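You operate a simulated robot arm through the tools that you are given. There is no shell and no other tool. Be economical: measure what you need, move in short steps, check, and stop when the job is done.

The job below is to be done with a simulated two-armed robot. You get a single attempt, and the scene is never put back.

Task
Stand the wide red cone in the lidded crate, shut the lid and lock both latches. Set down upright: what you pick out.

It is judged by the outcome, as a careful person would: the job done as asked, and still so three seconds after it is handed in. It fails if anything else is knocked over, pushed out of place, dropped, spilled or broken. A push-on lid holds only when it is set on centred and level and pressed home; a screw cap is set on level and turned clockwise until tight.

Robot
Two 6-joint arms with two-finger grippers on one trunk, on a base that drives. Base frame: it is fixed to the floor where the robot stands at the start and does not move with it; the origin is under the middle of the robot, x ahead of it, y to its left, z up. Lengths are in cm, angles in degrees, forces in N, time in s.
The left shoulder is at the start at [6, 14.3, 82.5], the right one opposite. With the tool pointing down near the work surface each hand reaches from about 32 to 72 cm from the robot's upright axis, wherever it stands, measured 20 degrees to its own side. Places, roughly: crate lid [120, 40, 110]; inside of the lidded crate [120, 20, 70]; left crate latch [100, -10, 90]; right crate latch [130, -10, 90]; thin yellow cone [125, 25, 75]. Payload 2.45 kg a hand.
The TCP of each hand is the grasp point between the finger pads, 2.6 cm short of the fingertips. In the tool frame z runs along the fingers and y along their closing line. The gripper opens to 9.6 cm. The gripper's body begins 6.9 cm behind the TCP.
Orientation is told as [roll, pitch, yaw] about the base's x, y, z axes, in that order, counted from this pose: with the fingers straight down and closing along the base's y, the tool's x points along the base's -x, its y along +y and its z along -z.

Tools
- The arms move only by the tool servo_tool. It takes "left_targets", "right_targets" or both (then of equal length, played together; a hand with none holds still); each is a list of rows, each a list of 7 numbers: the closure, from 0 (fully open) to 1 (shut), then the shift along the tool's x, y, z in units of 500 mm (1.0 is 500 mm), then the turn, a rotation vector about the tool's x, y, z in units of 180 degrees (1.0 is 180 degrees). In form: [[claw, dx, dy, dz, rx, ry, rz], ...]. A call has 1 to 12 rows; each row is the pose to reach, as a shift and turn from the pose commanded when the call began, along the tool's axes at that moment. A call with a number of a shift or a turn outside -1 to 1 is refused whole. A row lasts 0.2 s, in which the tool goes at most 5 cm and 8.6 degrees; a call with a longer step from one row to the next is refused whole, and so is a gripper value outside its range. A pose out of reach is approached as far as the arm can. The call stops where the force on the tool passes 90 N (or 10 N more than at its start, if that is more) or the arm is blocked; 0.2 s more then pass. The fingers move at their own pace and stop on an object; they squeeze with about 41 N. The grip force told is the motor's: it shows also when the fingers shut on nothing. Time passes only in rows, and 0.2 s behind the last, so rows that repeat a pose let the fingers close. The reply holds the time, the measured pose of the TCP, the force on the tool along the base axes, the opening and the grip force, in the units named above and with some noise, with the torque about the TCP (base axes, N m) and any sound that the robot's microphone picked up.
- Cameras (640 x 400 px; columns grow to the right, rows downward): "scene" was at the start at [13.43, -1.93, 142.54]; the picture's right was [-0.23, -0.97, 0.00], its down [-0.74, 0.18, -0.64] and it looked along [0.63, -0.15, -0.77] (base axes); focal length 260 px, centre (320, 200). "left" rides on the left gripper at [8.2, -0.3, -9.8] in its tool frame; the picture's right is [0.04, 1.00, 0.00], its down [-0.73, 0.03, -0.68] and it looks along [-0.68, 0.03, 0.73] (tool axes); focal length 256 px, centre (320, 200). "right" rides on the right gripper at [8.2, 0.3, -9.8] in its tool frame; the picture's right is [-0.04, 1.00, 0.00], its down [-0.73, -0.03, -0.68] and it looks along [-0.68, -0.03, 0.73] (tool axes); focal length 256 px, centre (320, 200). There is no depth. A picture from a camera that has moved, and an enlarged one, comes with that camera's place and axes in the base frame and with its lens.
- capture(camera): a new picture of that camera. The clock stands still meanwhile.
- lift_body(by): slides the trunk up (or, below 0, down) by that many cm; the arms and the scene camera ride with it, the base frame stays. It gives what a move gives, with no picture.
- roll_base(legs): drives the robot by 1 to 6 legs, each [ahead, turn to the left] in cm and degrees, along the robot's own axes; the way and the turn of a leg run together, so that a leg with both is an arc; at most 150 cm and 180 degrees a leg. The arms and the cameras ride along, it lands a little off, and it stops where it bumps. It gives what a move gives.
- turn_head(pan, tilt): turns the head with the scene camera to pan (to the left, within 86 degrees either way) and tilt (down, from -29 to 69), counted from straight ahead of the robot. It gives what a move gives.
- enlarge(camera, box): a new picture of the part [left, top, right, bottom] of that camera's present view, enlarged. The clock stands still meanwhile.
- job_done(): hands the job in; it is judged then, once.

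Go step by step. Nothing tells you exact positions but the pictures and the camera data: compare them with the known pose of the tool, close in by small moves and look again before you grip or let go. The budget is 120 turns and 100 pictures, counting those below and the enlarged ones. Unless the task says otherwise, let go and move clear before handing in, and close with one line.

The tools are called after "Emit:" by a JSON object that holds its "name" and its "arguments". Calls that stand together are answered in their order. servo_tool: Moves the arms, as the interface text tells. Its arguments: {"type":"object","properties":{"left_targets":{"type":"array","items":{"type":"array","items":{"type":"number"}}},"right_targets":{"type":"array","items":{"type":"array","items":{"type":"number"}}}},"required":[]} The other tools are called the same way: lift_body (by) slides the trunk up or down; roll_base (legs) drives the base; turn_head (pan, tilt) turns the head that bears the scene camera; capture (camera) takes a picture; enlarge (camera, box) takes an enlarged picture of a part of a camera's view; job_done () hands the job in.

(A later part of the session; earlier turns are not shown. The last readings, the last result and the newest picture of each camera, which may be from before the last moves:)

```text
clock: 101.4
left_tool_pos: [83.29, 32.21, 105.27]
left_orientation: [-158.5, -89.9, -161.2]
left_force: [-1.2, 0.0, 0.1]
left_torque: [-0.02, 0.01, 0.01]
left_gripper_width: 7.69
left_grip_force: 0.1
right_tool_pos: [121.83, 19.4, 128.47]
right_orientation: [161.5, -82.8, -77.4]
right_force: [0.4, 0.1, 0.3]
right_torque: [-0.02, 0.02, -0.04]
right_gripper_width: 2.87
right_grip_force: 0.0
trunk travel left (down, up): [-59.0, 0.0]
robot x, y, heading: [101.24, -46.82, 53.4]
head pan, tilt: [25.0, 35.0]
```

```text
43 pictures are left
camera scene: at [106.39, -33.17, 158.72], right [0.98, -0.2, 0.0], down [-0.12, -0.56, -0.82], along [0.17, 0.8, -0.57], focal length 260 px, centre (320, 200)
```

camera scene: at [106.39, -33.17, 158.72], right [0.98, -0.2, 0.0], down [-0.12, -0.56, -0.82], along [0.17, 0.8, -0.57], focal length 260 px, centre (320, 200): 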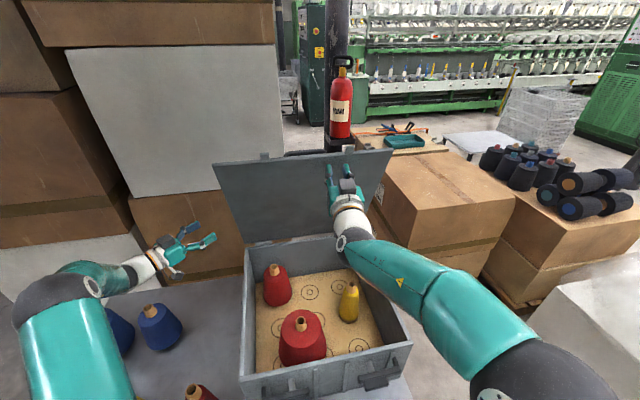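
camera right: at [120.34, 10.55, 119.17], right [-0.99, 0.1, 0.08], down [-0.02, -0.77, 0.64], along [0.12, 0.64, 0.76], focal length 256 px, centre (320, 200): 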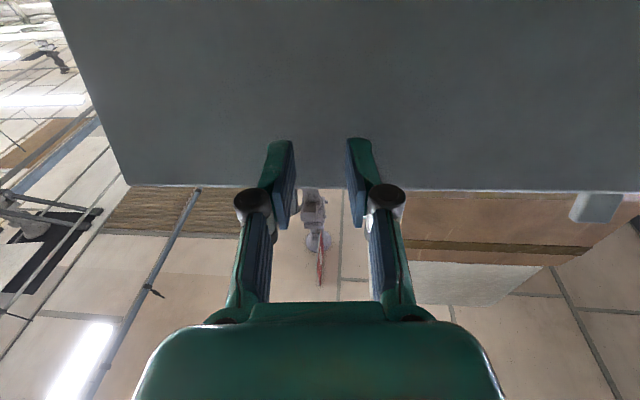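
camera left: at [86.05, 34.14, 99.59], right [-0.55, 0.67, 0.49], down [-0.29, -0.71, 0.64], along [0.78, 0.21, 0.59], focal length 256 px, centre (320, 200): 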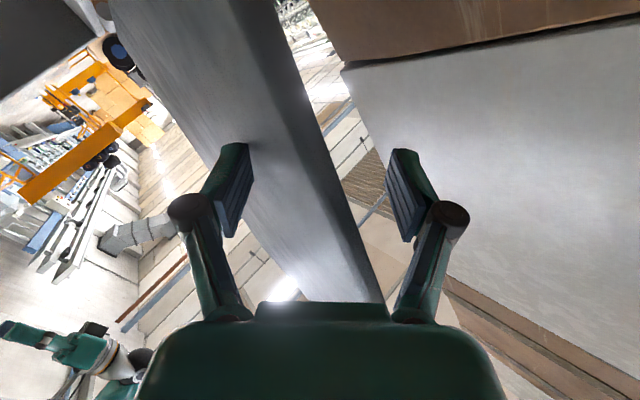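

The lid holds its angle by hinge friction, so I can push it from behind. I'll withdraw the right hand and put the closed left hand behind the lid.

Emit:
{"name": "servo_tool", "arguments": {"right_targets": [[0.7, 0, 0, -0.07, 0, 0, 0], [0.7, 0, 0, -0.15, 0, 0, 0], [0.7, 0, 0, -0.23, 0, 0, 0], [0.7, 0, 0, -0.32, 0, 0, 0], [0.7, 0, 0, -0.41, 0, 0, 0], [0.7, 0, 0, -0.5, 0, 0, 0], [0.7, 0, 0, -0.5, 0, 0, 0], [0.7, 0, 0, -0.5, 0, 0, 0]], "left_targets": [[1, -0.06, 0.017, 0.02, 0, 0, 0], [1, -0.12, 0.034, 0.04, 0, 0, 0], [1, -0.174, 0.05, 0.06, 0, 0, 0], [1, -0.174, 0.0, 0.12, 0, 0, 0], [1, -0.174, -0.05, 0.18, 0, 0, 0], [1, -0.174, -0.09, 0.23, 0, 0, 0], [1, -0.174, -0.129, 0.276, 0, 0, 0], [1, -0.174, -0.129, 0.276, 0, 0, 0]]}}

Emit:
{"name": "capture", "arguments": {"camera": "scene"}}

Emit:
{"name": "capture", "arguments": {"camera": "left"}}

```text
clock: 103.2
left_tool_pos: [96.54, 36.19, 114.16]
left_orientation: [-170.1, -89.7, -148.6]
left_force: [-47.4, 0.6, 6.4]
left_torque: [-0.45, 0.73, -3.66]
left_gripper_width: 0.0
left_grip_force: 28.4
right_tool_pos: [117.96, -5.47, 125.58]
right_orientation: [164.8, -82.8, -80.6]
right_force: [0.3, 0.4, -0.5]
right_torque: [0.0, -0.01, -0.03]
right_gripper_width: 2.9
right_grip_force: 0.0
trunk travel left (down, up): [-59.0, 0.0]
robot x, y, heading: [101.48, -46.67, 53.4]
head pan, tilt: [25.0, 35.0]
```

```text
42 pictures are left
camera scene: at [105.45, -33.32, 158.76], right [0.98, -0.2, 0.01], down [-0.11, -0.56, -0.82], along [0.17, 0.8, -0.57], focal length 260 px, centre (320, 200)
```

scene: 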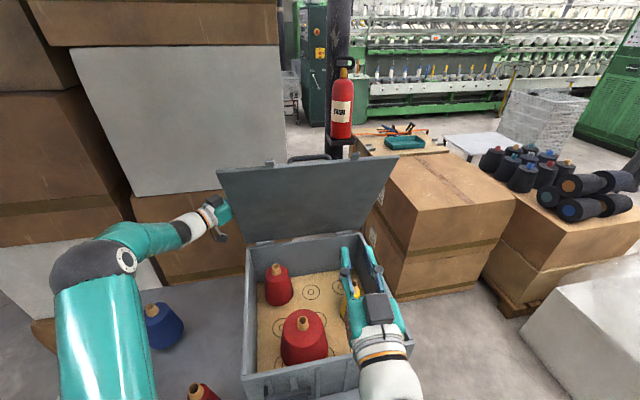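

```text
41 pictures are left
camera left: at [89.5, 29.46, 106.04], right [-0.66, 0.75, -0.04], down [-0.54, -0.43, 0.73], along [0.53, 0.5, 0.68], focal length 256 px, centre (320, 200)
```

left: 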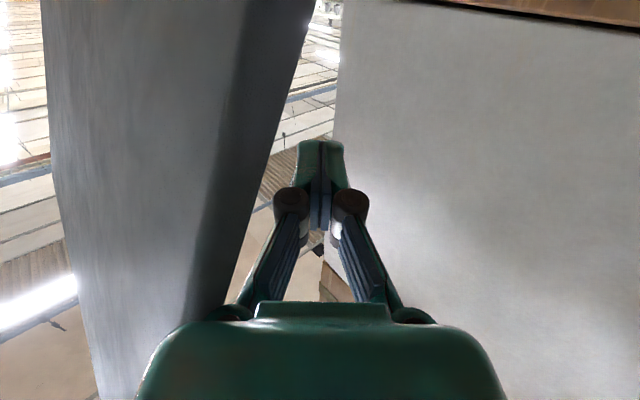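

The palm touches the lid's edge, so I'll back off a little in x and then sweep the lid forward and down along its arc.

Emit:
{"name": "servo_tool", "arguments": {"left_targets": [[1, -0.01, 0.028, -0.034, 0, 0, 0], [1, -0.026, -0.008, -0.064, 0, 0, 0], [1, -0.026, -0.044, -0.094, 0, 0, 0], [1, 0.0, -0.085, -0.128, 0, 0, 0], [1, 0.026, -0.126, -0.162, 0, 0, 0], [1, 0.054, -0.155, -0.185, 0, 0, 0], [1, 0.082, -0.183, -0.209, 0, 0, 0]]}}

Emit:
{"name": "capture", "arguments": {"camera": "scene"}}

```text
clock: 104.8
left_tool_pos: [96.11, 22.43, 109.99]
left_orientation: [162.6, -89.8, -122.3]
left_force: [0.4, 0.1, 0.3]
left_torque: [-0.03, -0.01, 0.0]
left_gripper_width: 0.0
left_grip_force: 28.1
right_tool_pos: [118.92, -5.41, 125.41]
right_orientation: [162.0, -82.8, -77.8]
right_force: [0.4, 0.5, -1.1]
right_torque: [0.0, 0.02, -0.01]
right_gripper_width: 2.9
right_grip_force: 0.0
trunk travel left (down, up): [-59.0, 0.0]
robot x, y, heading: [101.14, -46.59, 53.4]
head pan, tilt: [25.0, 35.0]
```

```text
40 pictures are left
camera scene: at [106.42, -33.21, 158.72], right [0.98, -0.2, 0.0], down [-0.12, -0.56, -0.82], along [0.17, 0.8, -0.57], focal length 260 px, centre (320, 200)
```

scene: 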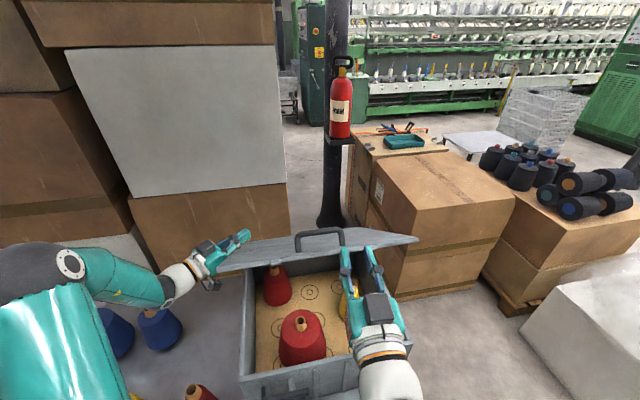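

Working well. Continue pressing down.

Emit:
{"name": "servo_tool", "arguments": {"left_targets": [[1, 0.068, -0.047, -0.04, 0, 0, 0], [1, 0.144, -0.084, -0.071, 0, 0, 0], [1, 0.2, -0.1, -0.085, 0, 0, 0], [1, 0.2, -0.1, -0.085, 0, 0, 0]]}}

Emit:
{"name": "capture", "arguments": {"camera": "scene"}}

```text
clock: 105.8
left_tool_pos: [93.75, 19.46, 102.83]
left_orientation: [-99.7, -89.9, 139.9]
left_force: [-0.2, 0.4, -0.5]
left_torque: [-0.01, 0.01, 0.02]
left_gripper_width: 0.0
left_grip_force: 28.5
left hand out of reach, approached as far as the arm can: row 2, 3, 4
right_tool_pos: [118.75, -5.56, 125.38]
right_orientation: [161.9, -82.8, -77.7]
right_force: [1.3, 0.2, 0.6]
right_torque: [-0.01, 0.03, 0.01]
right_gripper_width: 2.89
right_grip_force: 0.1
trunk travel left (down, up): [-59.0, 0.0]
robot x, y, heading: [100.91, -45.96, 53.3]
head pan, tilt: [25.0, 35.0]
```

```text
39 pictures are left
camera scene: at [106.44, -33.22, 158.71], right [0.98, -0.2, 0.0], down [-0.12, -0.56, -0.82], along [0.17, 0.8, -0.57], focal length 260 px, centre (320, 200)
```

scene: 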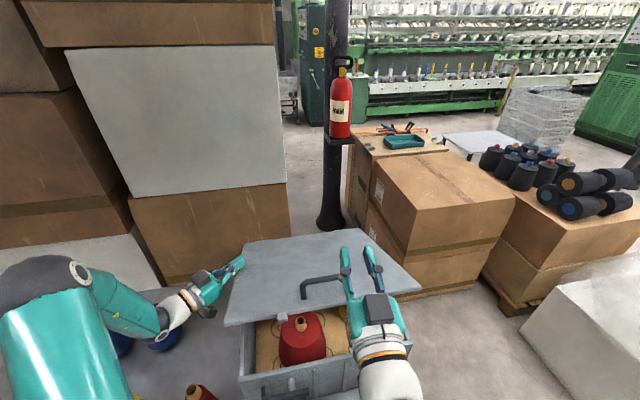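

The lid is at about 75°. Left hand retreats, and the right hand turns tool-down above the lid to press it home.

Emit:
{"name": "servo_tool", "arguments": {"right_targets": [[0.9, 0.012, 0, 0.005, 0, 0.045, 0], [0.9, 0.023, 0, 0.01, 0, 0.09, 0], [0.9, 0.035, 0, 0.015, 0, 0.135, 0], [0.9, 0.047, 0, 0.02, 0, 0.18, 0], [0.9, 0.058, 0, 0.025, 0, 0.225, 0], [0.9, 0.07, 0, 0.03, 0, 0.27, 0], [1, 0.082, 0, 0.035, 0, 0.315, 0], [1, 0.093, 0, 0.04, 0, 0.36, 0], [1, 0.105, 0, 0.045, 0, 0.405, 0], [1, 0.117, 0, 0.05, 0, 0.45, 0], [1, 0.128, 0, 0.055, 0, 0.495, 0], [1, 0.14, 0, 0.06, 0, 0.54, 0]], "left_targets": [[1, -0.02, 0, -0.04, 0, 0, 0], [1, -0.04, 0, -0.08, 0, 0, 0], [1, -0.06, 0, -0.12, 0, 0, 0], [1, -0.08, 0, -0.16, 0, 0, 0], [1, -0.1, 0, -0.2, 0, 0, 0], [1, -0.12, 0, -0.24, 0, 0, 0], [1, -0.14, 0, -0.28, 0, 0, 0], [1, -0.16, 0, -0.3, 0, 0, 0], [1, -0.18, 0, -0.3, 0, 0, 0], [1, -0.2, 0, -0.3, 0, 0, 0], [1, -0.2, 0, -0.3, 0, 0, 0], [1, -0.2, 0, -0.3, 0, 0, 0]]}}

Emit:
{"name": "capture", "arguments": {"camera": "scene"}}

```text
clock: 108.6
left_tool_pos: [82.21, 9.58, 112.8]
left_orientation: [168.9, -89.8, -128.5]
left_force: [-0.5, -1.0, 0.1]
left_torque: [0.05, 0.0, 0.0]
left_gripper_width: 0.0
left_grip_force: 28.5
right_tool_pos: [121.61, -2.15, 121.96]
right_orientation: [3.7, -3.1, 81.5]
right_force: [0.2, -1.0, -0.3]
right_torque: [-0.01, 0.01, -0.03]
right_gripper_width: 0.0
right_grip_force: 28.0
trunk travel left (down, up): [-59.0, 0.0]
robot x, y, heading: [101.35, -46.82, 53.5]
head pan, tilt: [25.0, 35.0]
stopped in row 12 (right hand): the arm was blocked; the commanded pose is now the measured one
```

```text
38 pictures are left
camera scene: at [106.4, -33.19, 158.58], right [0.98, -0.2, 0.0], down [-0.12, -0.56, -0.82], along [0.17, 0.8, -0.57], focal length 260 px, centre (320, 200)
```

scene: 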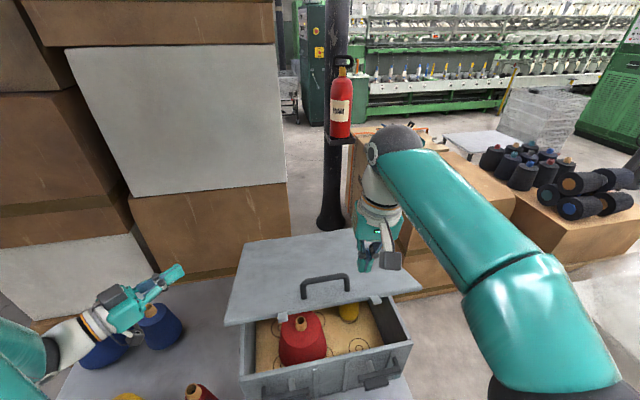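

The right hand is above the lid, so pressing it down beside the handle.

Emit:
{"name": "servo_tool", "arguments": {"right_targets": [[1, -0.07, -0.035, 0.04, 0, 0, 0], [1, -0.136, -0.069, 0.1, 0, 0, 0], [1, -0.136, -0.069, 0.19, 0, 0, 0], [1, -0.136, -0.069, 0.27, 0, 0, 0], [1, -0.136, -0.069, 0.34, 0, 0, 0], [1, -0.136, -0.069, 0.4, 0, 0, 0], [1, -0.136, -0.069, 0.45, 0, 0, 0], [1, -0.136, -0.069, 0.5, 0, 0, 0], [1, -0.136, -0.069, 0.53, 0, 0, 0], [1, -0.136, -0.069, 0.55, 0, 0, 0]]}}

Emit:
{"name": "capture", "arguments": {"camera": "scene"}}

```text
clock: 111.0
left_tool_pos: [82.18, 9.7, 112.5]
left_orientation: [154.7, -90.0, -114.1]
left_force: [0.3, 0.0, -0.3]
left_torque: [-0.01, -0.02, -0.01]
left_gripper_width: 0.02
left_grip_force: 28.8
right_tool_pos: [130.77, 8.58, 96.3]
right_orientation: [4.5, -2.9, 76.0]
right_force: [-1.0, -0.9, -0.2]
right_torque: [0.01, -0.01, -0.01]
right_gripper_width: 0.0
right_grip_force: 28.8
right hand out of reach, approached as far as the arm can: row 2, 3, 4, 5, 6, 7, 8, 9, 10
trunk travel left (down, up): [-59.0, 0.0]
robot x, y, heading: [101.28, -46.39, 53.3]
head pan, tilt: [25.0, 35.0]
stopped in row 10 (right hand): the arm was blocked; the commanded pose is now the measured one
```

```text
37 pictures are left
camera scene: at [106.47, -33.18, 158.31], right [0.98, -0.2, 0.0], down [-0.12, -0.56, -0.82], along [0.17, 0.8, -0.57], focal length 260 px, centre (320, 200)
```

scene: 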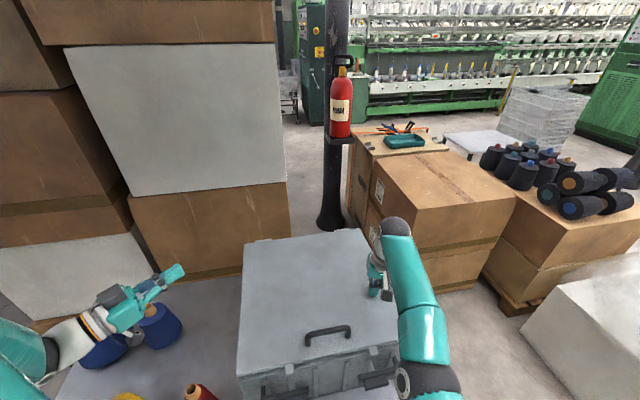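

The lid is down. I'll lift the right hand, turn the robot back square to the crate and look at the latches.

Emit:
{"name": "servo_tool", "arguments": {"right_targets": [[1, 0, 0, -0.08, 0, 0, 0], [1, 0, 0, -0.16, 0, 0, 0], [1, 0.05, 0, -0.24, 0, 0, 0], [1, 0.1, 0, -0.32, 0, 0, 0], [1, 0.15, 0, -0.4, 0, 0, 0]]}}

Emit:
{"name": "roll_base", "arguments": {"legs": [[0, 12], [0, 12], [0, 12], [-8, 0]]}}

Emit:
{"name": "turn_head", "arguments": {"pan": -10, "tilt": 55}}

Emit:
{"name": "capture", "arguments": {"camera": "scene"}}

```text
clock: 112.2
left_tool_pos: [81.97, 9.29, 113.17]
left_orientation: [148.8, -89.8, -108.4]
left_force: [0.6, -1.1, 0.5]
left_torque: [-0.01, 0.02, 0.05]
left_gripper_width: 0.0
left_grip_force: 28.4
right_tool_pos: [130.06, 0.67, 118.71]
right_orientation: [4.3, -1.5, 76.6]
right_force: [0.1, -1.9, 0.5]
right_torque: [0.12, -0.02, -0.02]
right_gripper_width: 0.0
right_grip_force: 28.4
right hand out of reach, approached as far as the arm can: row 2, 3, 4, 5
trunk travel left (down, up): [-59.0, 0.0]
robot x, y, heading: [101.48, -46.47, 53.2]
head pan, tilt: [25.0, 35.0]
```

```text
clock: 113.4
left_tool_pos: [72.72, 5.54, 113.09]
left_orientation: [155.4, -89.9, -105.0]
left_force: [-0.8, -0.1, 1.1]
left_torque: [-0.02, 0.02, -0.01]
left_gripper_width: 0.01
left_grip_force: 28.6
right_tool_pos: [121.58, 5.25, 118.85]
right_orientation: [4.4, -1.7, 86.3]
right_force: [0.4, 0.7, 0.2]
right_torque: [0.02, 0.0, 0.03]
right_gripper_width: 0.0
right_grip_force: 28.6
trunk travel left (down, up): [-59.0, 0.0]
robot x, y, heading: [101.5, -46.77, 62.9]
head pan, tilt: [25.0, 35.0]
stopped in leg 1: the robot was blocked; the commanded pose is now the measured one
```

```text
clock: 114.4
left_tool_pos: [72.77, 5.26, 113.1]
left_orientation: [149.6, -89.9, -99.2]
left_force: [-0.3, -0.8, 0.9]
left_torque: [-0.01, -0.03, 0.0]
left_gripper_width: 0.02
left_grip_force: 28.7
right_tool_pos: [121.62, 5.26, 118.73]
right_orientation: [4.5, -1.7, 86.4]
right_force: [0.3, 1.2, -0.3]
right_torque: [-0.02, -0.02, -0.01]
right_gripper_width: 0.0
right_grip_force: 28.5
trunk travel left (down, up): [-59.0, 0.0]
robot x, y, heading: [101.81, -46.51, 63.1]
head pan, tilt: [-10.0, 55.0]
```

```text
36 pictures are left
camera scene: at [108.63, -35.84, 155.89], right [0.8, -0.6, 0.0], down [-0.49, -0.65, -0.57], along [0.35, 0.46, -0.82], focal length 260 px, centre (320, 200)
```

scene: 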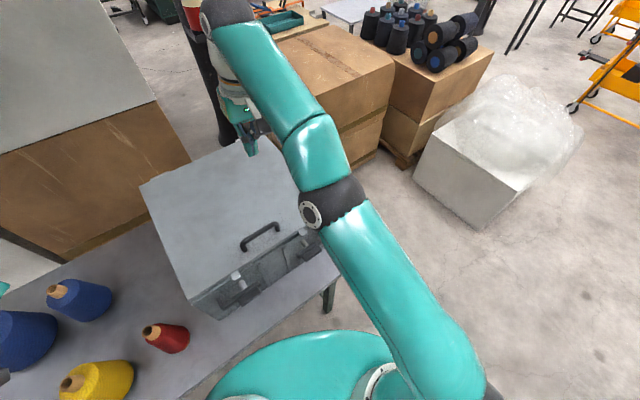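

The turn was blocked, probably base against the table. I'll back away first, then turn.

Emit:
{"name": "roll_base", "arguments": {"legs": [[-14, 0], [0, 10], [0, 10], [0, 7]]}}

Emit:
{"name": "turn_head", "arguments": {"pan": -15, "tilt": 45}}

Emit:
{"name": "capture", "arguments": {"camera": "scene"}}

```text
clock: 117.7
left_tool_pos: [48.12, -22.73, 113.15]
left_orientation: [157.5, -89.9, -83.7]
left_force: [0.2, -0.1, -0.5]
left_torque: [0.01, 0.0, -0.02]
left_gripper_width: 0.01
left_grip_force: 28.9
right_tool_pos: [92.8, -4.14, 118.79]
right_orientation: [4.7, -2.3, 110.1]
right_force: [-0.8, 0.4, -0.6]
right_torque: [0.0, 0.01, -0.01]
right_gripper_width: 0.01
right_grip_force: 29.0
trunk travel left (down, up): [-59.0, 0.0]
robot x, y, heading: [96.97, -59.67, 86.2]
head pan, tilt: [-10.0, 55.0]
stopped in leg 4: the robot was blocked; the commanded pose is now the measured one
```

```text
clock: 118.4
left_tool_pos: [48.25, -22.64, 113.14]
left_orientation: [142.7, -89.8, -68.7]
left_force: [-0.5, -0.8, 0.3]
left_torque: [-0.03, 0.0, 0.02]
left_gripper_width: 0.0
left_grip_force: 28.3
right_tool_pos: [92.85, -3.98, 118.78]
right_orientation: [4.7, -2.2, 110.0]
right_force: [0.5, -0.3, 0.3]
right_torque: [-0.01, -0.01, 0.01]
right_gripper_width: 0.0
right_grip_force: 28.7
trunk travel left (down, up): [-59.0, 0.0]
robot x, y, heading: [97.2, -59.74, 86.4]
head pan, tilt: [-15.0, 45.0]
```

```text
35 pictures are left
camera scene: at [99.71, -45.63, 157.22], right [0.95, -0.32, 0.0], down [-0.23, -0.67, -0.71], along [0.23, 0.67, -0.71], focal length 260 px, centre (320, 200)
```

scene: 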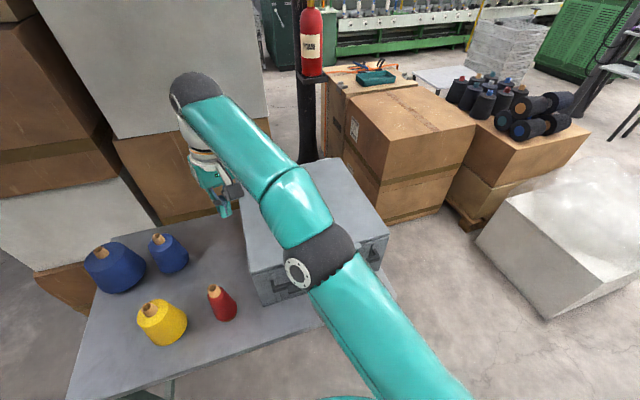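

I'll move the right hand in front of the crate so its camera sees the latches, and turn the left hand tool-down again.

Emit:
{"name": "servo_tool", "arguments": {"right_targets": [[0.5, 0.06, -0.05, 0, 0, 0, 0.014], [0.5, 0.12, -0.1, 0, 0, 0, 0.028], [0.5, 0.18, -0.15, 0, 0, 0, 0.042], [0.5, 0.24, -0.2, 0, 0, 0, 0.056], [0.5, 0.3, -0.25, 0.0, 0, 0, 0.07], [0.5, 0.36, -0.29, 0.03, 0, 0, 0.084], [0.5, 0.42, -0.33, 0.06, 0, 0, 0.098], [0.5, 0.46, -0.37, 0.1, 0, 0, 0.112], [0.5, 0.49, -0.4, 0.15, 0, 0, 0.122], [0.5, 0.52, -0.4, 0.2, 0, 0, 0.122], [0.5, 0.52, -0.4, 0.2, 0, 0, 0.122]], "left_targets": [[0.5, 0, 0, 0, 0, 0.0455, 0], [0.5, 0, 0, 0, 0, 0.091, 0], [0.5, 0, 0, 0, 0, 0.1365, 0], [0.5, 0, 0, 0, 0, 0.182, 0], [0.5, 0, 0, 0, 0, 0.2275, 0], [0.5, 0, 0, 0, 0, 0.273, 0], [0.5, 0, 0, 0, 0, 0.3185, 0], [0.5, 0, 0, 0, 0, 0.364, 0], [0.5, 0, 0, 0, 0, 0.4095, 0], [0.5, 0, 0, 0, 0, 0.455, 0], [0.5, 0, 0, 0, 0, 0.5, 0]]}}

Emit:
{"name": "capture", "arguments": {"camera": "right"}}

Emit:
{"name": "capture", "arguments": {"camera": "scene"}}

```text
clock: 120.8
left_tool_pos: [48.27, -22.48, 113.06]
left_orientation: [0.1, 0.1, 73.9]
left_force: [0.4, 0.3, 0.9]
left_torque: [-0.01, -0.01, -0.04]
left_gripper_width: 4.81
left_grip_force: 0.1
right_tool_pos: [119.63, -21.36, 106.12]
right_orientation: [5.3, -0.3, 88.2]
right_force: [0.2, 0.4, -0.4]
right_torque: [-0.02, 0.01, -0.04]
right_gripper_width: 4.81
right_grip_force: 0.0
trunk travel left (down, up): [-59.0, 0.0]
robot x, y, heading: [96.99, -59.37, 86.2]
head pan, tilt: [-15.0, 45.0]
```

```text
34 pictures are left
camera right: at [119.89, -29.68, 115.81], right [-0.99, 0.07, 0.09], down [0.12, 0.73, 0.68], along [-0.02, 0.68, -0.73], focal length 256 px, centre (320, 200)
```

right: 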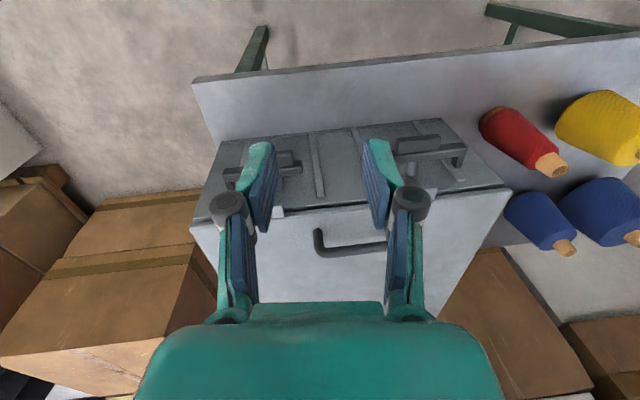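

```text
33 pictures are left
camera scene: at [99.72, -45.53, 157.21], right [0.95, -0.32, 0.0], down [-0.23, -0.67, -0.71], along [0.23, 0.67, -0.71], focal length 260 px, centre (320, 200)
```

scene: 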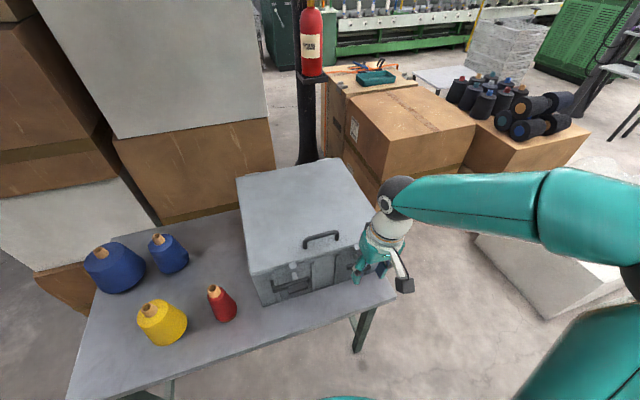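

Emit:
{"name": "enlarge", "arguments": {"camera": "right", "box": [360, 100, 520, 220]}}

Emit:
{"name": "enlarge", "arguments": {"camera": "scene", "box": [235, 220, 385, 320]}}

```text
3.33 times, centred on (440, 160) of right
camera zoom: at [119.89, -29.68, 115.81], right [-0.99, 0.07, 0.09], down [0.12, 0.73, 0.68], along [-0.02, 0.68, -0.73], focal length 853 px, centre (-80, 333)
```

zoom: 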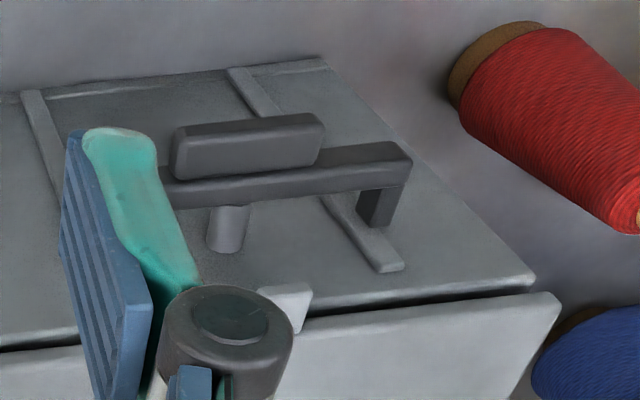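

```text
4.00 times, centred on (310, 270) of scene
camera zoom: at [99.72, -45.53, 157.21], right [0.95, -0.32, 0.0], down [-0.23, -0.67, -0.71], along [0.23, 0.67, -0.71], focal length 1040 px, centre (360, -80)
```

zoom: 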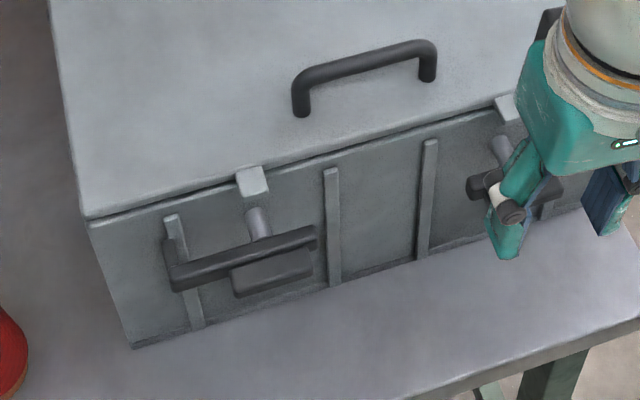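

The latches are swing bars: each pivots on a pin below the lid's tab (left pin ≈(105.3, -8, 87), bar reaching left to ≈98 with a hooked end), so the hooked end must swing up over the tab. I'll bring the left hand, pointing forward, in front of the left latch.

Emit:
{"name": "servo_tool", "arguments": {"left_targets": [[1, -0.024, -0.079, 0.03, -0.0058, -0.0413, -0.0058], [1, -0.0475, -0.159, 0.06, -0.0116, -0.0827, -0.0116], [1, -0.071, -0.238, 0.09, -0.0174, -0.124, -0.0174], [1, -0.095, -0.318, 0.12, -0.0232, -0.1653, -0.0232], [1, -0.119, -0.397, 0.15, -0.029, -0.2067, -0.029], [1, -0.1425, -0.4765, 0.18, -0.0348, -0.248, -0.0348], [1, -0.166, -0.556, 0.21, -0.0405, -0.2893, -0.0405], [1, -0.19, -0.635, 0.24, -0.0463, -0.3307, -0.0463], [1, -0.214, -0.715, 0.27, -0.052, -0.372, -0.052], [1, -0.2375, -0.794, 0.3, -0.058, -0.4133, -0.058], [1, -0.261, -0.874, 0.33, -0.0637, -0.4547, -0.0637], [1, -0.285, -0.953, 0.36, -0.0695, -0.496, -0.0695]]}}

Emit:
{"name": "capture", "arguments": {"camera": "scene"}}

```text
clock: 123.3
left_tool_pos: [89.26, -15.43, 98.47]
left_orientation: [-54.3, -80.8, 158.8]
left_force: [0.6, -0.2, 0.3]
left_torque: [-0.02, 0.0, 0.04]
left_gripper_width: 0.03
left_grip_force: 28.5
left hand out of reach, approached as far as the arm can: row 5, 6, 7, 8, 9, 10, 11
right_tool_pos: [119.69, -21.32, 105.97]
right_orientation: [5.4, -0.2, 88.1]
right_force: [0.3, 0.1, -0.6]
right_torque: [0.01, 0.04, 0.02]
right_gripper_width: 4.8
right_grip_force: 0.0
trunk travel left (down, up): [-59.0, 0.0]
robot x, y, heading: [96.52, -59.19, 86.2]
head pan, tilt: [-15.0, 45.0]
stopped in row 12 (left hand): the arm was blocked; the commanded pose is now the measured one
```

```text
30 pictures are left
camera scene: at [99.89, -45.54, 157.01], right [0.95, -0.32, 0.0], down [-0.23, -0.67, -0.71], along [0.23, 0.67, -0.71], focal length 260 px, centre (320, 200)
```

scene: 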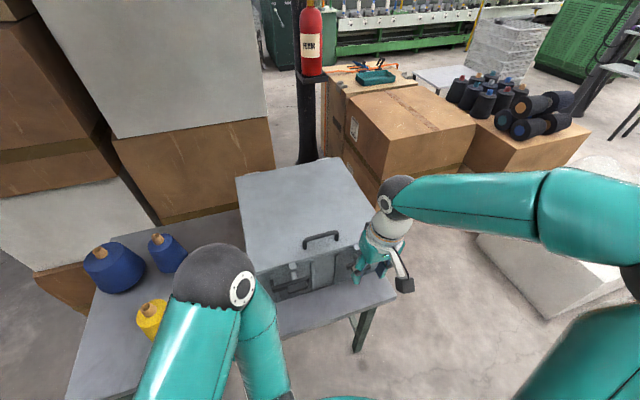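

The arm is too folded here. I'll back the robot 20 cm for room and look again.

Emit:
{"name": "roll_base", "arguments": {"legs": [[-20, 0]]}}

Emit:
{"name": "servo_tool", "arguments": {"left_targets": [[1, 0, 0, 0.06, 0, 0, 0], [1, 0, 0, 0.12, 0, 0, 0], [1, 0, 0, 0.18, 0, 0, 0], [1, 0, 0, 0.18, 0, 0, 0]]}}

Emit:
{"name": "capture", "arguments": {"camera": "scene"}}

Emit:
{"name": "capture", "arguments": {"camera": "left"}}

```text
clock: 124.9
left_tool_pos: [87.71, -35.62, 98.81]
left_orientation: [-54.4, -80.7, 158.9]
left_force: [-0.5, 0.1, 0.6]
left_torque: [-0.01, 0.0, 0.02]
left_gripper_width: 0.0
left_grip_force: 28.6
right_tool_pos: [118.37, -41.61, 106.24]
right_orientation: [5.2, -0.3, 88.1]
right_force: [0.1, -0.6, 0.1]
right_torque: [0.03, 0.01, 0.03]
right_gripper_width: 4.81
right_grip_force: 0.0
trunk travel left (down, up): [-59.0, 0.0]
robot x, y, heading: [95.16, -79.52, 86.5]
head pan, tilt: [-15.0, 45.0]
```

```text
clock: 125.9
left_tool_pos: [85.67, -26.86, 97.76]
left_orientation: [-54.2, -80.8, 158.6]
left_force: [0.9, -0.1, -0.2]
left_torque: [0.01, 0.02, 0.0]
left_gripper_width: 0.0
left_grip_force: 28.3
right_tool_pos: [118.28, -41.48, 106.34]
right_orientation: [5.1, -0.3, 88.1]
right_force: [-0.2, -0.3, -0.3]
right_torque: [0.01, 0.04, -0.04]
right_gripper_width: 4.79
right_grip_force: 0.1
trunk travel left (down, up): [-59.0, 0.0]
robot x, y, heading: [95.18, -79.81, 86.4]
head pan, tilt: [-15.0, 45.0]
```

```text
29 pictures are left
camera scene: at [98.45, -65.84, 157.23], right [0.95, -0.32, 0.0], down [-0.23, -0.67, -0.71], along [0.23, 0.67, -0.71], focal length 260 px, centre (320, 200)
```

scene: 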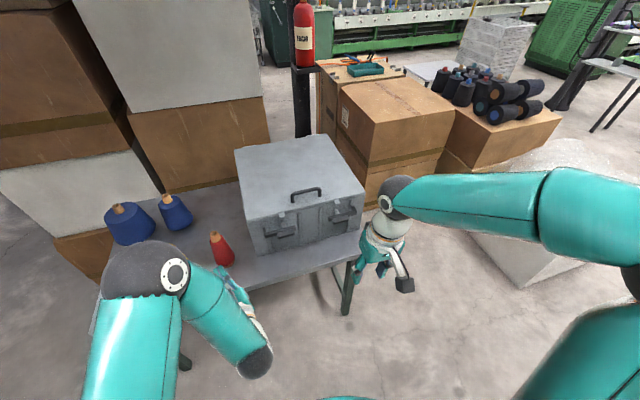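

```text
28 pictures are left
camera left: at [89.6, -36.83, 90.77], right [-0.95, -0.26, -0.17], down [0.03, -0.62, 0.78], along [-0.31, 0.74, 0.6], focal length 256 px, centre (320, 200)
```

left: 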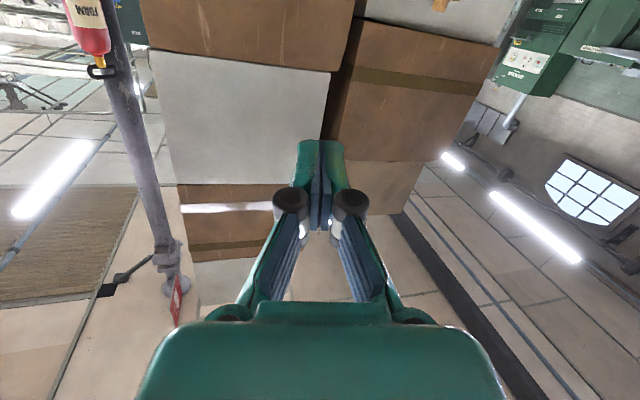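

With the arm extended better, I'll straighten the tool and place it in front of and below the left bar's hooked end.

Emit:
{"name": "servo_tool", "arguments": {"left_targets": [[1, 0.056, -0.041, 0.015, 0.014, -0.005, 0.009], [1, 0.112, -0.083, 0.031, 0.027, -0.01, 0.018], [1, 0.168, -0.124, 0.046, 0.04, -0.015, 0.027], [1, 0.223, -0.165, 0.061, 0.053, -0.02, 0.037], [1, 0.279, -0.207, 0.077, 0.067, -0.025, 0.046], [1, 0.335, -0.248, 0.092, 0.08, -0.03, 0.055], [1, 0.335, -0.248, 0.092, 0.08, -0.03, 0.055]]}}

Emit:
{"name": "capture", "arguments": {"camera": "left"}}

Emit:
{"name": "enlarge", "arguments": {"camera": "scene", "box": [220, 150, 400, 290]}}

```text
clock: 127.5
left_tool_pos: [99.1, -20.25, 82.44]
left_orientation: [109.8, -87.9, -19.9]
left_force: [-1.1, -0.1, -0.3]
left_torque: [-0.01, -0.03, -0.01]
left_gripper_width: 0.01
left_grip_force: 28.8
right_tool_pos: [118.32, -41.58, 106.36]
right_orientation: [5.3, -0.3, 88.1]
right_force: [0.2, -1.0, -0.4]
right_torque: [0.0, -0.01, 0.0]
right_gripper_width: 4.81
right_grip_force: 0.2
trunk travel left (down, up): [-59.0, 0.0]
robot x, y, heading: [95.34, -79.28, 86.0]
head pan, tilt: [-15.0, 45.0]
```

```text
27 pictures are left
camera left: at [98.99, -30.13, 74.27], right [-1.0, 0.0, -0.01], down [0.0, -0.69, 0.73], along [0.0, 0.73, 0.69], focal length 256 px, centre (320, 200)
```

left: 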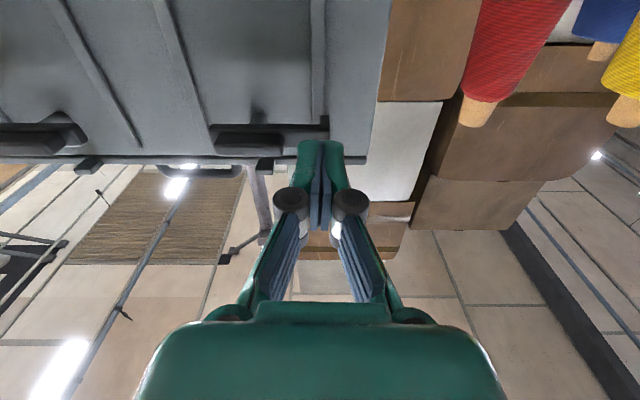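

```text
2.86 times, centred on (310, 220) of scene
camera zoom: at [98.39, -65.78, 157.23], right [0.95, -0.32, 0.0], down [-0.23, -0.67, -0.71], along [0.23, 0.67, -0.71], focal length 743 px, centre (349, 143)
```

zoom: 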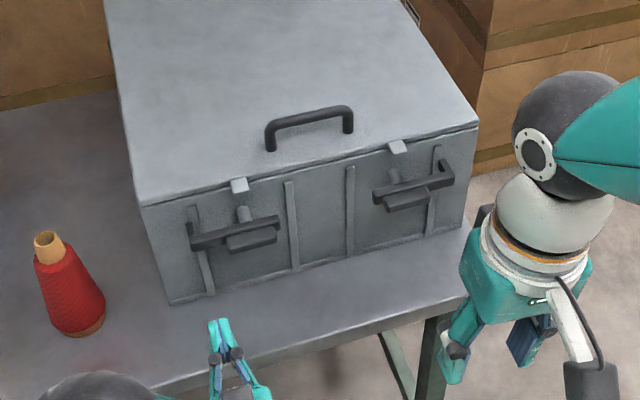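

The tool is well aligned. I'll insert the closed fingertips under the bar near its hooked end, then check.

Emit:
{"name": "servo_tool", "arguments": {"left_targets": [[1, 0, -0.024, 0.07, 0, 0, 0], [1, 0, -0.024, 0.14, 0, 0, 0], [1, 0, -0.024, 0.195, 0, 0, 0], [1, 0, -0.024, 0.195, 0, 0, 0]]}}

Emit:
{"name": "enlarge", "arguments": {"camera": "scene", "box": [240, 170, 340, 270]}}

Emit:
{"name": "capture", "arguments": {"camera": "left"}}

```text
clock: 128.5
left_tool_pos: [100.07, -10.52, 82.61]
left_orientation: [110.0, -88.0, -19.9]
left_force: [-0.5, 0.5, 0.5]
left_torque: [0.0, -0.03, 0.01]
left_gripper_width: 0.0
left_grip_force: 28.7
right_tool_pos: [118.3, -41.43, 106.24]
right_orientation: [5.2, -0.3, 88.1]
right_force: [-0.5, 0.5, 0.3]
right_torque: [0.0, 0.01, 0.0]
right_gripper_width: 4.82
right_grip_force: 0.1
trunk travel left (down, up): [-59.0, 0.0]
robot x, y, heading: [95.5, -79.42, 86.5]
head pan, tilt: [-15.0, 45.0]
```

```text
4.00 times, centred on (290, 220) of scene
camera zoom: at [98.41, -65.77, 157.23], right [0.95, -0.32, 0.0], down [-0.23, -0.67, -0.71], along [0.23, 0.67, -0.71], focal length 1040 px, centre (440, 120)
```

zoom: 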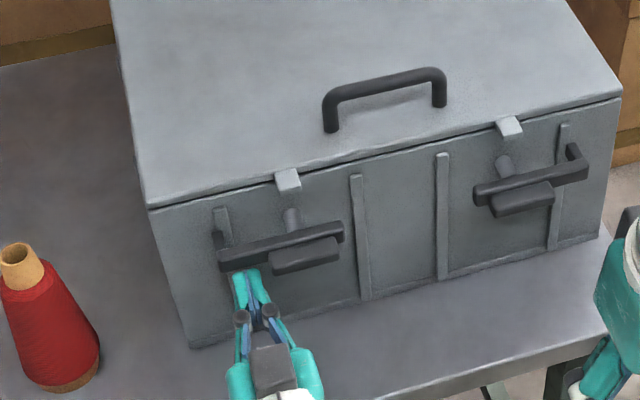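

```text
24 pictures are left
camera left: at [100.07, -20.32, 74.42], right [-1.0, 0.0, -0.01], down [0.0, -0.69, 0.73], along [-0.01, 0.73, 0.69], focal length 256 px, centre (320, 200)
```

left: 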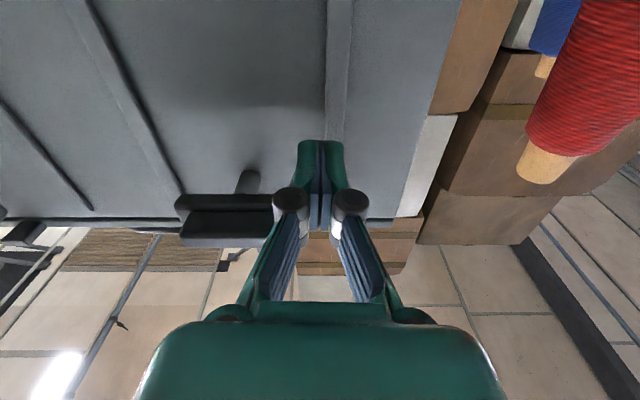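

Fingers are right under the bar. Swinging it up along its arc.

Emit:
{"name": "servo_tool", "arguments": {"left_targets": [[1, -0.048, -0.003, 0.195, 0, 0, 0], [1, -0.086, 0.002, 0.195, 0, 0, 0]]}}

```text
refused: row 1 steps farther than a row can; nothing moved
```

Emit:
{"name": "servo_tool", "arguments": {"left_targets": [[1, -0.048, -0.003, 0, 0, 0, 0], [1, -0.086, 0.002, 0, 0, 0, 0], [1, -0.123, -0.004, 0, 0, 0, 0], [1, -0.156, -0.022, 0, 0, 0, 0], [1, -0.18, -0.051, 0, 0, 0, 0], [1, -0.188, -0.071, 0, 0, 0, 0], [1, -0.188, -0.071, 0, 0, 0, 0]]}}

Emit:
{"name": "enlarge", "arguments": {"camera": "scene", "box": [240, 170, 340, 270]}}

```text
clock: 130.1
left_tool_pos: [103.07, -10.57, 91.51]
left_orientation: [97.9, -88.2, -6.9]
left_force: [-31.3, -10.4, -8.6]
left_torque: [-0.04, -0.21, 0.37]
left_gripper_width: 0.0
left_grip_force: 28.7
right_tool_pos: [117.88, -41.48, 106.42]
right_orientation: [5.0, -0.3, 88.2]
right_force: [0.1, 0.2, 0.2]
right_torque: [-0.01, 0.04, -0.01]
right_gripper_width: 4.78
right_grip_force: 0.1
trunk travel left (down, up): [-59.0, 0.0]
robot x, y, heading: [95.58, -79.38, 86.4]
head pan, tilt: [-15.0, 45.0]
```

```text
4.00 times, centred on (290, 220) of scene
camera zoom: at [97.95, -65.79, 157.22], right [0.95, -0.32, 0.0], down [-0.22, -0.67, -0.71], along [0.23, 0.67, -0.71], focal length 1040 px, centre (440, 120)
```

zoom: 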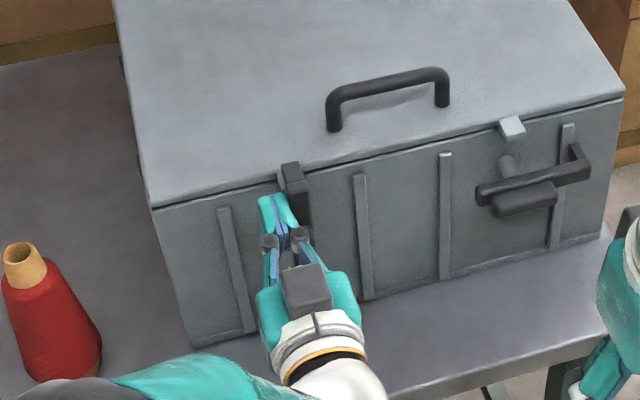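

The bar is upright with its hook over the tab. One firmer nudge to seat it, then withdraw and look.

Emit:
{"name": "servo_tool", "arguments": {"left_targets": [[1, 0, -0.012, 0, 0, 0, 0], [1, 0, -0.016, 0, 0, 0, 0], [1, 0, 0.02, 0, 0, 0, 0], [1, 0, 0.03, -0.08, 0, 0, 0], [1, 0, 0.06, -0.16, 0, 0, 0], [1, 0, 0.12, -0.24, 0, 0, 0], [1, 0, 0.2, -0.28, 0, 0, 0]]}}

Emit:
{"name": "enlarge", "arguments": {"camera": "scene", "box": [240, 170, 340, 270]}}

```text
clock: 131.7
left_tool_pos: [93.81, -24.64, 92.0]
left_orientation: [111.6, -88.1, -21.6]
left_force: [0.1, -0.2, 0.6]
left_torque: [-0.03, 0.0, 0.0]
left_gripper_width: 0.0
left_grip_force: 28.7
right_tool_pos: [118.19, -41.62, 106.27]
right_orientation: [5.2, -0.3, 88.1]
right_force: [0.0, 0.0, 0.2]
right_torque: [0.01, -0.02, -0.01]
right_gripper_width: 4.81
right_grip_force: 0.0
trunk travel left (down, up): [-59.0, 0.0]
robot x, y, heading: [95.5, -79.64, 86.4]
head pan, tilt: [-15.0, 45.0]
```

```text
4.00 times, centred on (290, 220) of scene
camera zoom: at [98.31, -65.69, 157.22], right [0.95, -0.32, 0.0], down [-0.23, -0.67, -0.71], along [0.23, 0.67, -0.71], focal length 1040 px, centre (440, 120)
```

zoom: 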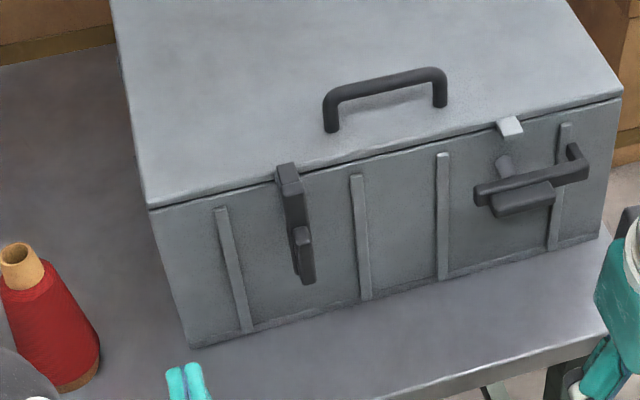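

The left latch is locked over its tab. Now the right hand, pointing forward, goes in front of the right latch.

Emit:
{"name": "servo_tool", "arguments": {"right_targets": [[1, -0.036, -0.0216, 0.038, 0, -0.0417, 0], [1, -0.072, -0.043, 0.076, 0, -0.0833, 0], [1, -0.1075, -0.065, 0.114, 0, -0.125, 0], [1, -0.143, -0.086, 0.152, 0, -0.1667, 0], [1, -0.179, -0.108, 0.19, 0, -0.2083, 0], [1, -0.215, -0.13, 0.228, 0, -0.25, 0], [1, -0.25, -0.151, 0.266, 0, -0.2917, 0], [1, -0.287, -0.173, 0.304, 0, -0.3333, 0], [1, -0.3225, -0.194, 0.342, 0, -0.375, 0], [1, -0.358, -0.216, 0.38, 0, -0.4167, 0], [1, -0.394, -0.2375, 0.418, 0, -0.4583, 0], [1, -0.43, -0.259, 0.456, 0, -0.5, 0]]}}

Emit:
{"name": "capture", "arguments": {"camera": "right"}}

Emit:
{"name": "enlarge", "arguments": {"camera": "scene", "box": [260, 160, 410, 280]}}

```text
clock: 134.3
left_tool_pos: [93.99, -24.46, 91.92]
left_orientation: [108.9, -88.2, -18.7]
left_force: [-0.6, 0.8, -1.1]
left_torque: [0.01, 0.0, 0.0]
left_gripper_width: 0.0
left_grip_force: 27.9
right_tool_pos: [108.86, -19.53, 90.49]
right_orientation: [55.9, -84.2, 23.9]
right_force: [0.4, 0.3, -0.4]
right_torque: [0.02, 0.01, 0.02]
right_gripper_width: 0.03
right_grip_force: 28.6
right hand out of reach, approached as far as the arm can: row 4, 5, 6, 7, 8, 9, 10, 11, 12
trunk travel left (down, up): [-59.0, 0.0]
robot x, y, heading: [95.14, -79.57, 85.9]
head pan, tilt: [-15.0, 45.0]
```

```text
21 pictures are left
camera right: at [106.12, -29.66, 82.77], right [-0.98, 0.18, 0.12], down [-0.02, -0.64, 0.77], along [0.22, 0.75, 0.63], focal length 256 px, centre (320, 200)
```

right: 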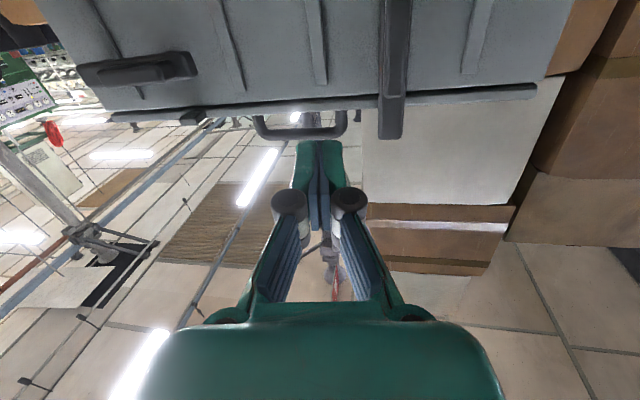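

```text
3.33 times, centred on (335, 220) of scene
camera zoom: at [98.36, -65.61, 157.22], right [0.95, -0.32, 0.0], down [-0.23, -0.67, -0.71], along [0.23, 0.67, -0.71], focal length 866 px, centre (270, 133)
```

zoom: 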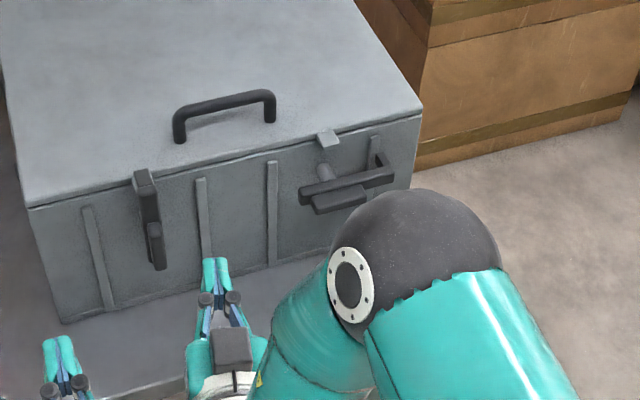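

The right hand is level but too far left; I'll slide it right to in front of the right latch and straighten it.

Emit:
{"name": "servo_tool", "arguments": {"right_targets": [[1, 0.013, -0.072, 0.003, -0.009, -0.003, -0.006], [1, 0.03, -0.144, 0.01, -0.018, -0.007, -0.012], [1, 0.05, -0.216, 0.02, -0.028, -0.01, -0.019], [1, 0.07, -0.288, 0.03, -0.037, -0.013, -0.025], [1, 0.09, -0.36, 0.04, -0.047, -0.017, -0.032], [1, 0.106, -0.432, 0.052, -0.056, -0.02, -0.038], [1, 0.106, -0.432, 0.052, -0.056, -0.02, -0.038]]}}

Emit:
{"name": "capture", "arguments": {"camera": "right"}}

```text
clock: 135.9
left_tool_pos: [93.98, -24.67, 91.87]
left_orientation: [110.2, -87.9, -20.0]
left_force: [0.0, 0.2, -0.3]
left_torque: [0.0, -0.04, 0.02]
left_gripper_width: 0.0
left_grip_force: 28.3
right_tool_pos: [107.29, -23.73, 90.75]
right_orientation: [-23.6, -87.9, 105.9]
right_force: [0.9, 0.6, -0.2]
right_torque: [0.0, -0.01, -0.03]
right_gripper_width: 0.0
right_grip_force: 28.7
right hand out of reach, approached as far as the arm can: row 1, 2, 3, 4, 5, 6, 7
trunk travel left (down, up): [-59.0, 0.0]
robot x, y, heading: [95.12, -79.52, 86.2]
head pan, tilt: [-15.0, 45.0]
```

```text
19 pictures are left
camera right: at [105.78, -33.85, 82.8], right [-0.99, 0.14, 0.03], down [-0.07, -0.65, 0.76], along [0.12, 0.75, 0.65], focal length 256 px, centre (320, 200)
```

right: 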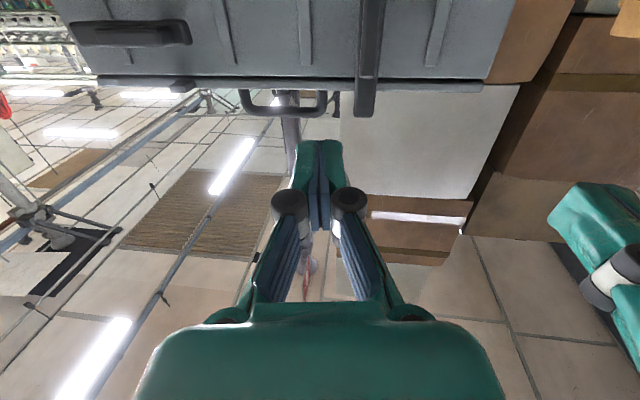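

The right arm is stuck at a wrist limit in this posture. I'll turn it tool-down while moving it well to the right, then pitch it up from there.

Emit:
{"name": "servo_tool", "arguments": {"right_targets": [[1, -0.024, -0.048, -0.0125, 0, 0.0417, 0], [1, -0.048, -0.097, -0.025, 0, 0.0833, 0], [1, -0.0715, -0.145, -0.0375, 0, 0.125, 0], [1, -0.095, -0.193, -0.05, 0, 0.1667, 0], [1, -0.119, -0.242, -0.0625, 0, 0.2083, 0], [1, -0.143, -0.29, -0.075, 0, 0.25, 0], [1, -0.167, -0.338, -0.0875, 0, 0.2917, 0], [1, -0.19, -0.387, -0.1, 0, 0.3333, 0], [1, -0.2145, -0.435, -0.1125, 0, 0.375, 0], [1, -0.238, -0.483, -0.125, 0, 0.4167, 0], [1, -0.262, -0.532, -0.1375, 0, 0.4583, 0], [1, -0.286, -0.58, -0.15, 0, 0.5, 0]]}}

```text
clock: 138.5
left_tool_pos: [94.04, -24.52, 91.99]
left_orientation: [109.5, -88.0, -19.4]
left_force: [1.1, -0.3, 1.1]
left_torque: [0.02, 0.02, 0.0]
left_gripper_width: 0.0
left_grip_force: 28.8
right_tool_pos: [135.04, -34.94, 106.0]
right_orientation: [-0.6, 2.0, 82.3]
right_force: [0.7, 0.4, 0.2]
right_torque: [0.0, 0.01, 0.0]
right_gripper_width: 0.0
right_grip_force: 28.5
trunk travel left (down, up): [-59.0, 0.0]
robot x, y, heading: [95.68, -79.16, 86.4]
head pan, tilt: [-15.0, 45.0]
```

Emit:
{"name": "servo_tool", "arguments": {"right_targets": [[1, -0.018, 0.006, 0.027, 0, -0.0417, 0], [1, -0.0355, 0.0115, 0.053, 0, -0.0833, 0], [1, -0.053, 0.017, 0.08, 0, -0.125, 0], [1, -0.071, 0.023, 0.107, 0, -0.1667, 0], [1, -0.089, 0.029, 0.133, 0, -0.2083, 0], [1, -0.1065, 0.0345, 0.16, 0, -0.25, 0], [1, -0.124, 0.04, 0.187, 0, -0.2917, 0], [1, -0.142, 0.046, 0.213, 0, -0.3333, 0], [1, -0.16, 0.052, 0.24, 0, -0.375, 0], [1, -0.1775, 0.0575, 0.267, 0, -0.4167, 0], [1, -0.195, 0.063, 0.293, 0, -0.4583, 0], [1, -0.213, 0.069, 0.32, 0, -0.5, 0]]}}

Emit:
{"name": "capture", "arguments": {"camera": "right"}}

```text
clock: 141.1
left_tool_pos: [93.88, -24.61, 92.0]
left_orientation: [109.2, -88.1, -19.1]
left_force: [-0.3, 0.9, 0.5]
left_torque: [0.0, 0.02, 0.0]
left_gripper_width: 0.0
left_grip_force: 28.5
right_tool_pos: [115.35, -22.85, 96.25]
right_orientation: [-15.0, -85.5, 91.1]
right_force: [0.3, -1.0, -0.3]
right_torque: [0.01, 0.01, -0.05]
right_gripper_width: 0.0
right_grip_force: 28.3
right hand out of reach, approached as far as the arm can: row 5, 6, 7, 8, 9, 10, 11, 12
trunk travel left (down, up): [-59.0, 0.0]
robot x, y, heading: [95.93, -79.28, 86.2]
head pan, tilt: [-15.0, 45.0]
```

```text
18 pictures are left
camera right: at [112.74, -32.98, 88.74], right [-0.97, 0.24, 0.02], down [-0.14, -0.61, 0.78], along [0.2, 0.76, 0.62], focal length 256 px, centre (320, 200)
```

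right: 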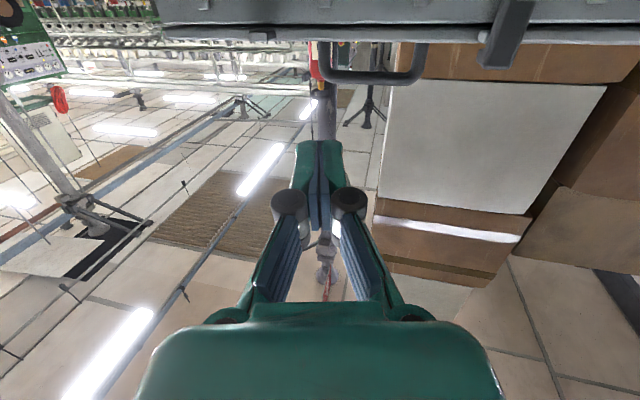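

The right arm can't take this posture, but the left did it well. I'll park the right hand and shift the robot about 26 cm to the right so the left hand can work the right latch.

Emit:
{"name": "servo_tool", "arguments": {"right_targets": [[1, -0.022, -0.048, -0.0275, 0, 0.0417, 0], [1, -0.045, -0.096, -0.055, 0, 0.0833, 0], [1, -0.067, -0.1445, -0.0825, 0, 0.125, 0], [1, -0.089, -0.193, -0.11, 0, 0.1667, 0], [1, -0.112, -0.241, -0.1375, 0, 0.2083, 0], [1, -0.134, -0.289, -0.165, 0, 0.25, 0], [1, -0.156, -0.337, -0.1925, 0, 0.2917, 0], [1, -0.179, -0.385, -0.22, 0, 0.3333, 0], [1, -0.201, -0.4335, -0.2475, 0, 0.375, 0], [1, -0.223, -0.482, -0.275, 0, 0.4167, 0], [1, -0.246, -0.53, -0.3025, 0, 0.4583, 0], [1, -0.268, -0.578, -0.33, 0, 0.5, 0]]}}

Emit:
{"name": "roll_base", "arguments": {"legs": [[-25, 0], [0, -12], [0, -12], [0, -12], [0, -10]]}}

```text
clock: 143.7
left_tool_pos: [94.02, -24.61, 91.79]
left_orientation: [109.8, -88.0, -19.8]
left_force: [0.5, 0.5, -0.1]
left_torque: [-0.02, 0.03, 0.02]
left_gripper_width: 0.0
left_grip_force: 28.8
right_tool_pos: [139.36, -44.54, 111.37]
right_orientation: [-1.1, 4.6, 76.0]
right_force: [0.5, -0.3, 0.2]
right_torque: [0.01, 0.01, -0.01]
right_gripper_width: 0.0
right_grip_force: 28.7
trunk travel left (down, up): [-59.0, 0.0]
robot x, y, heading: [95.44, -79.08, 86.1]
head pan, tilt: [-15.0, 45.0]
```

```text
clock: 148.8
left_tool_pos: [132.42, -65.04, 91.93]
left_orientation: [111.4, -88.1, -67.3]
left_force: [0.3, -0.3, -0.3]
left_torque: [-0.01, 0.02, 0.0]
left_gripper_width: 0.0
left_grip_force: 28.6
right_tool_pos: [149.49, -111.6, 111.44]
right_orientation: [-1.1, 4.4, 29.9]
right_force: [0.0, -0.7, 0.0]
right_torque: [0.03, -0.02, 0.02]
right_gripper_width: 0.0
right_grip_force: 28.4
trunk travel left (down, up): [-59.0, 0.0]
robot x, y, heading: [91.88, -101.83, 40.2]
head pan, tilt: [-15.0, 45.0]
```

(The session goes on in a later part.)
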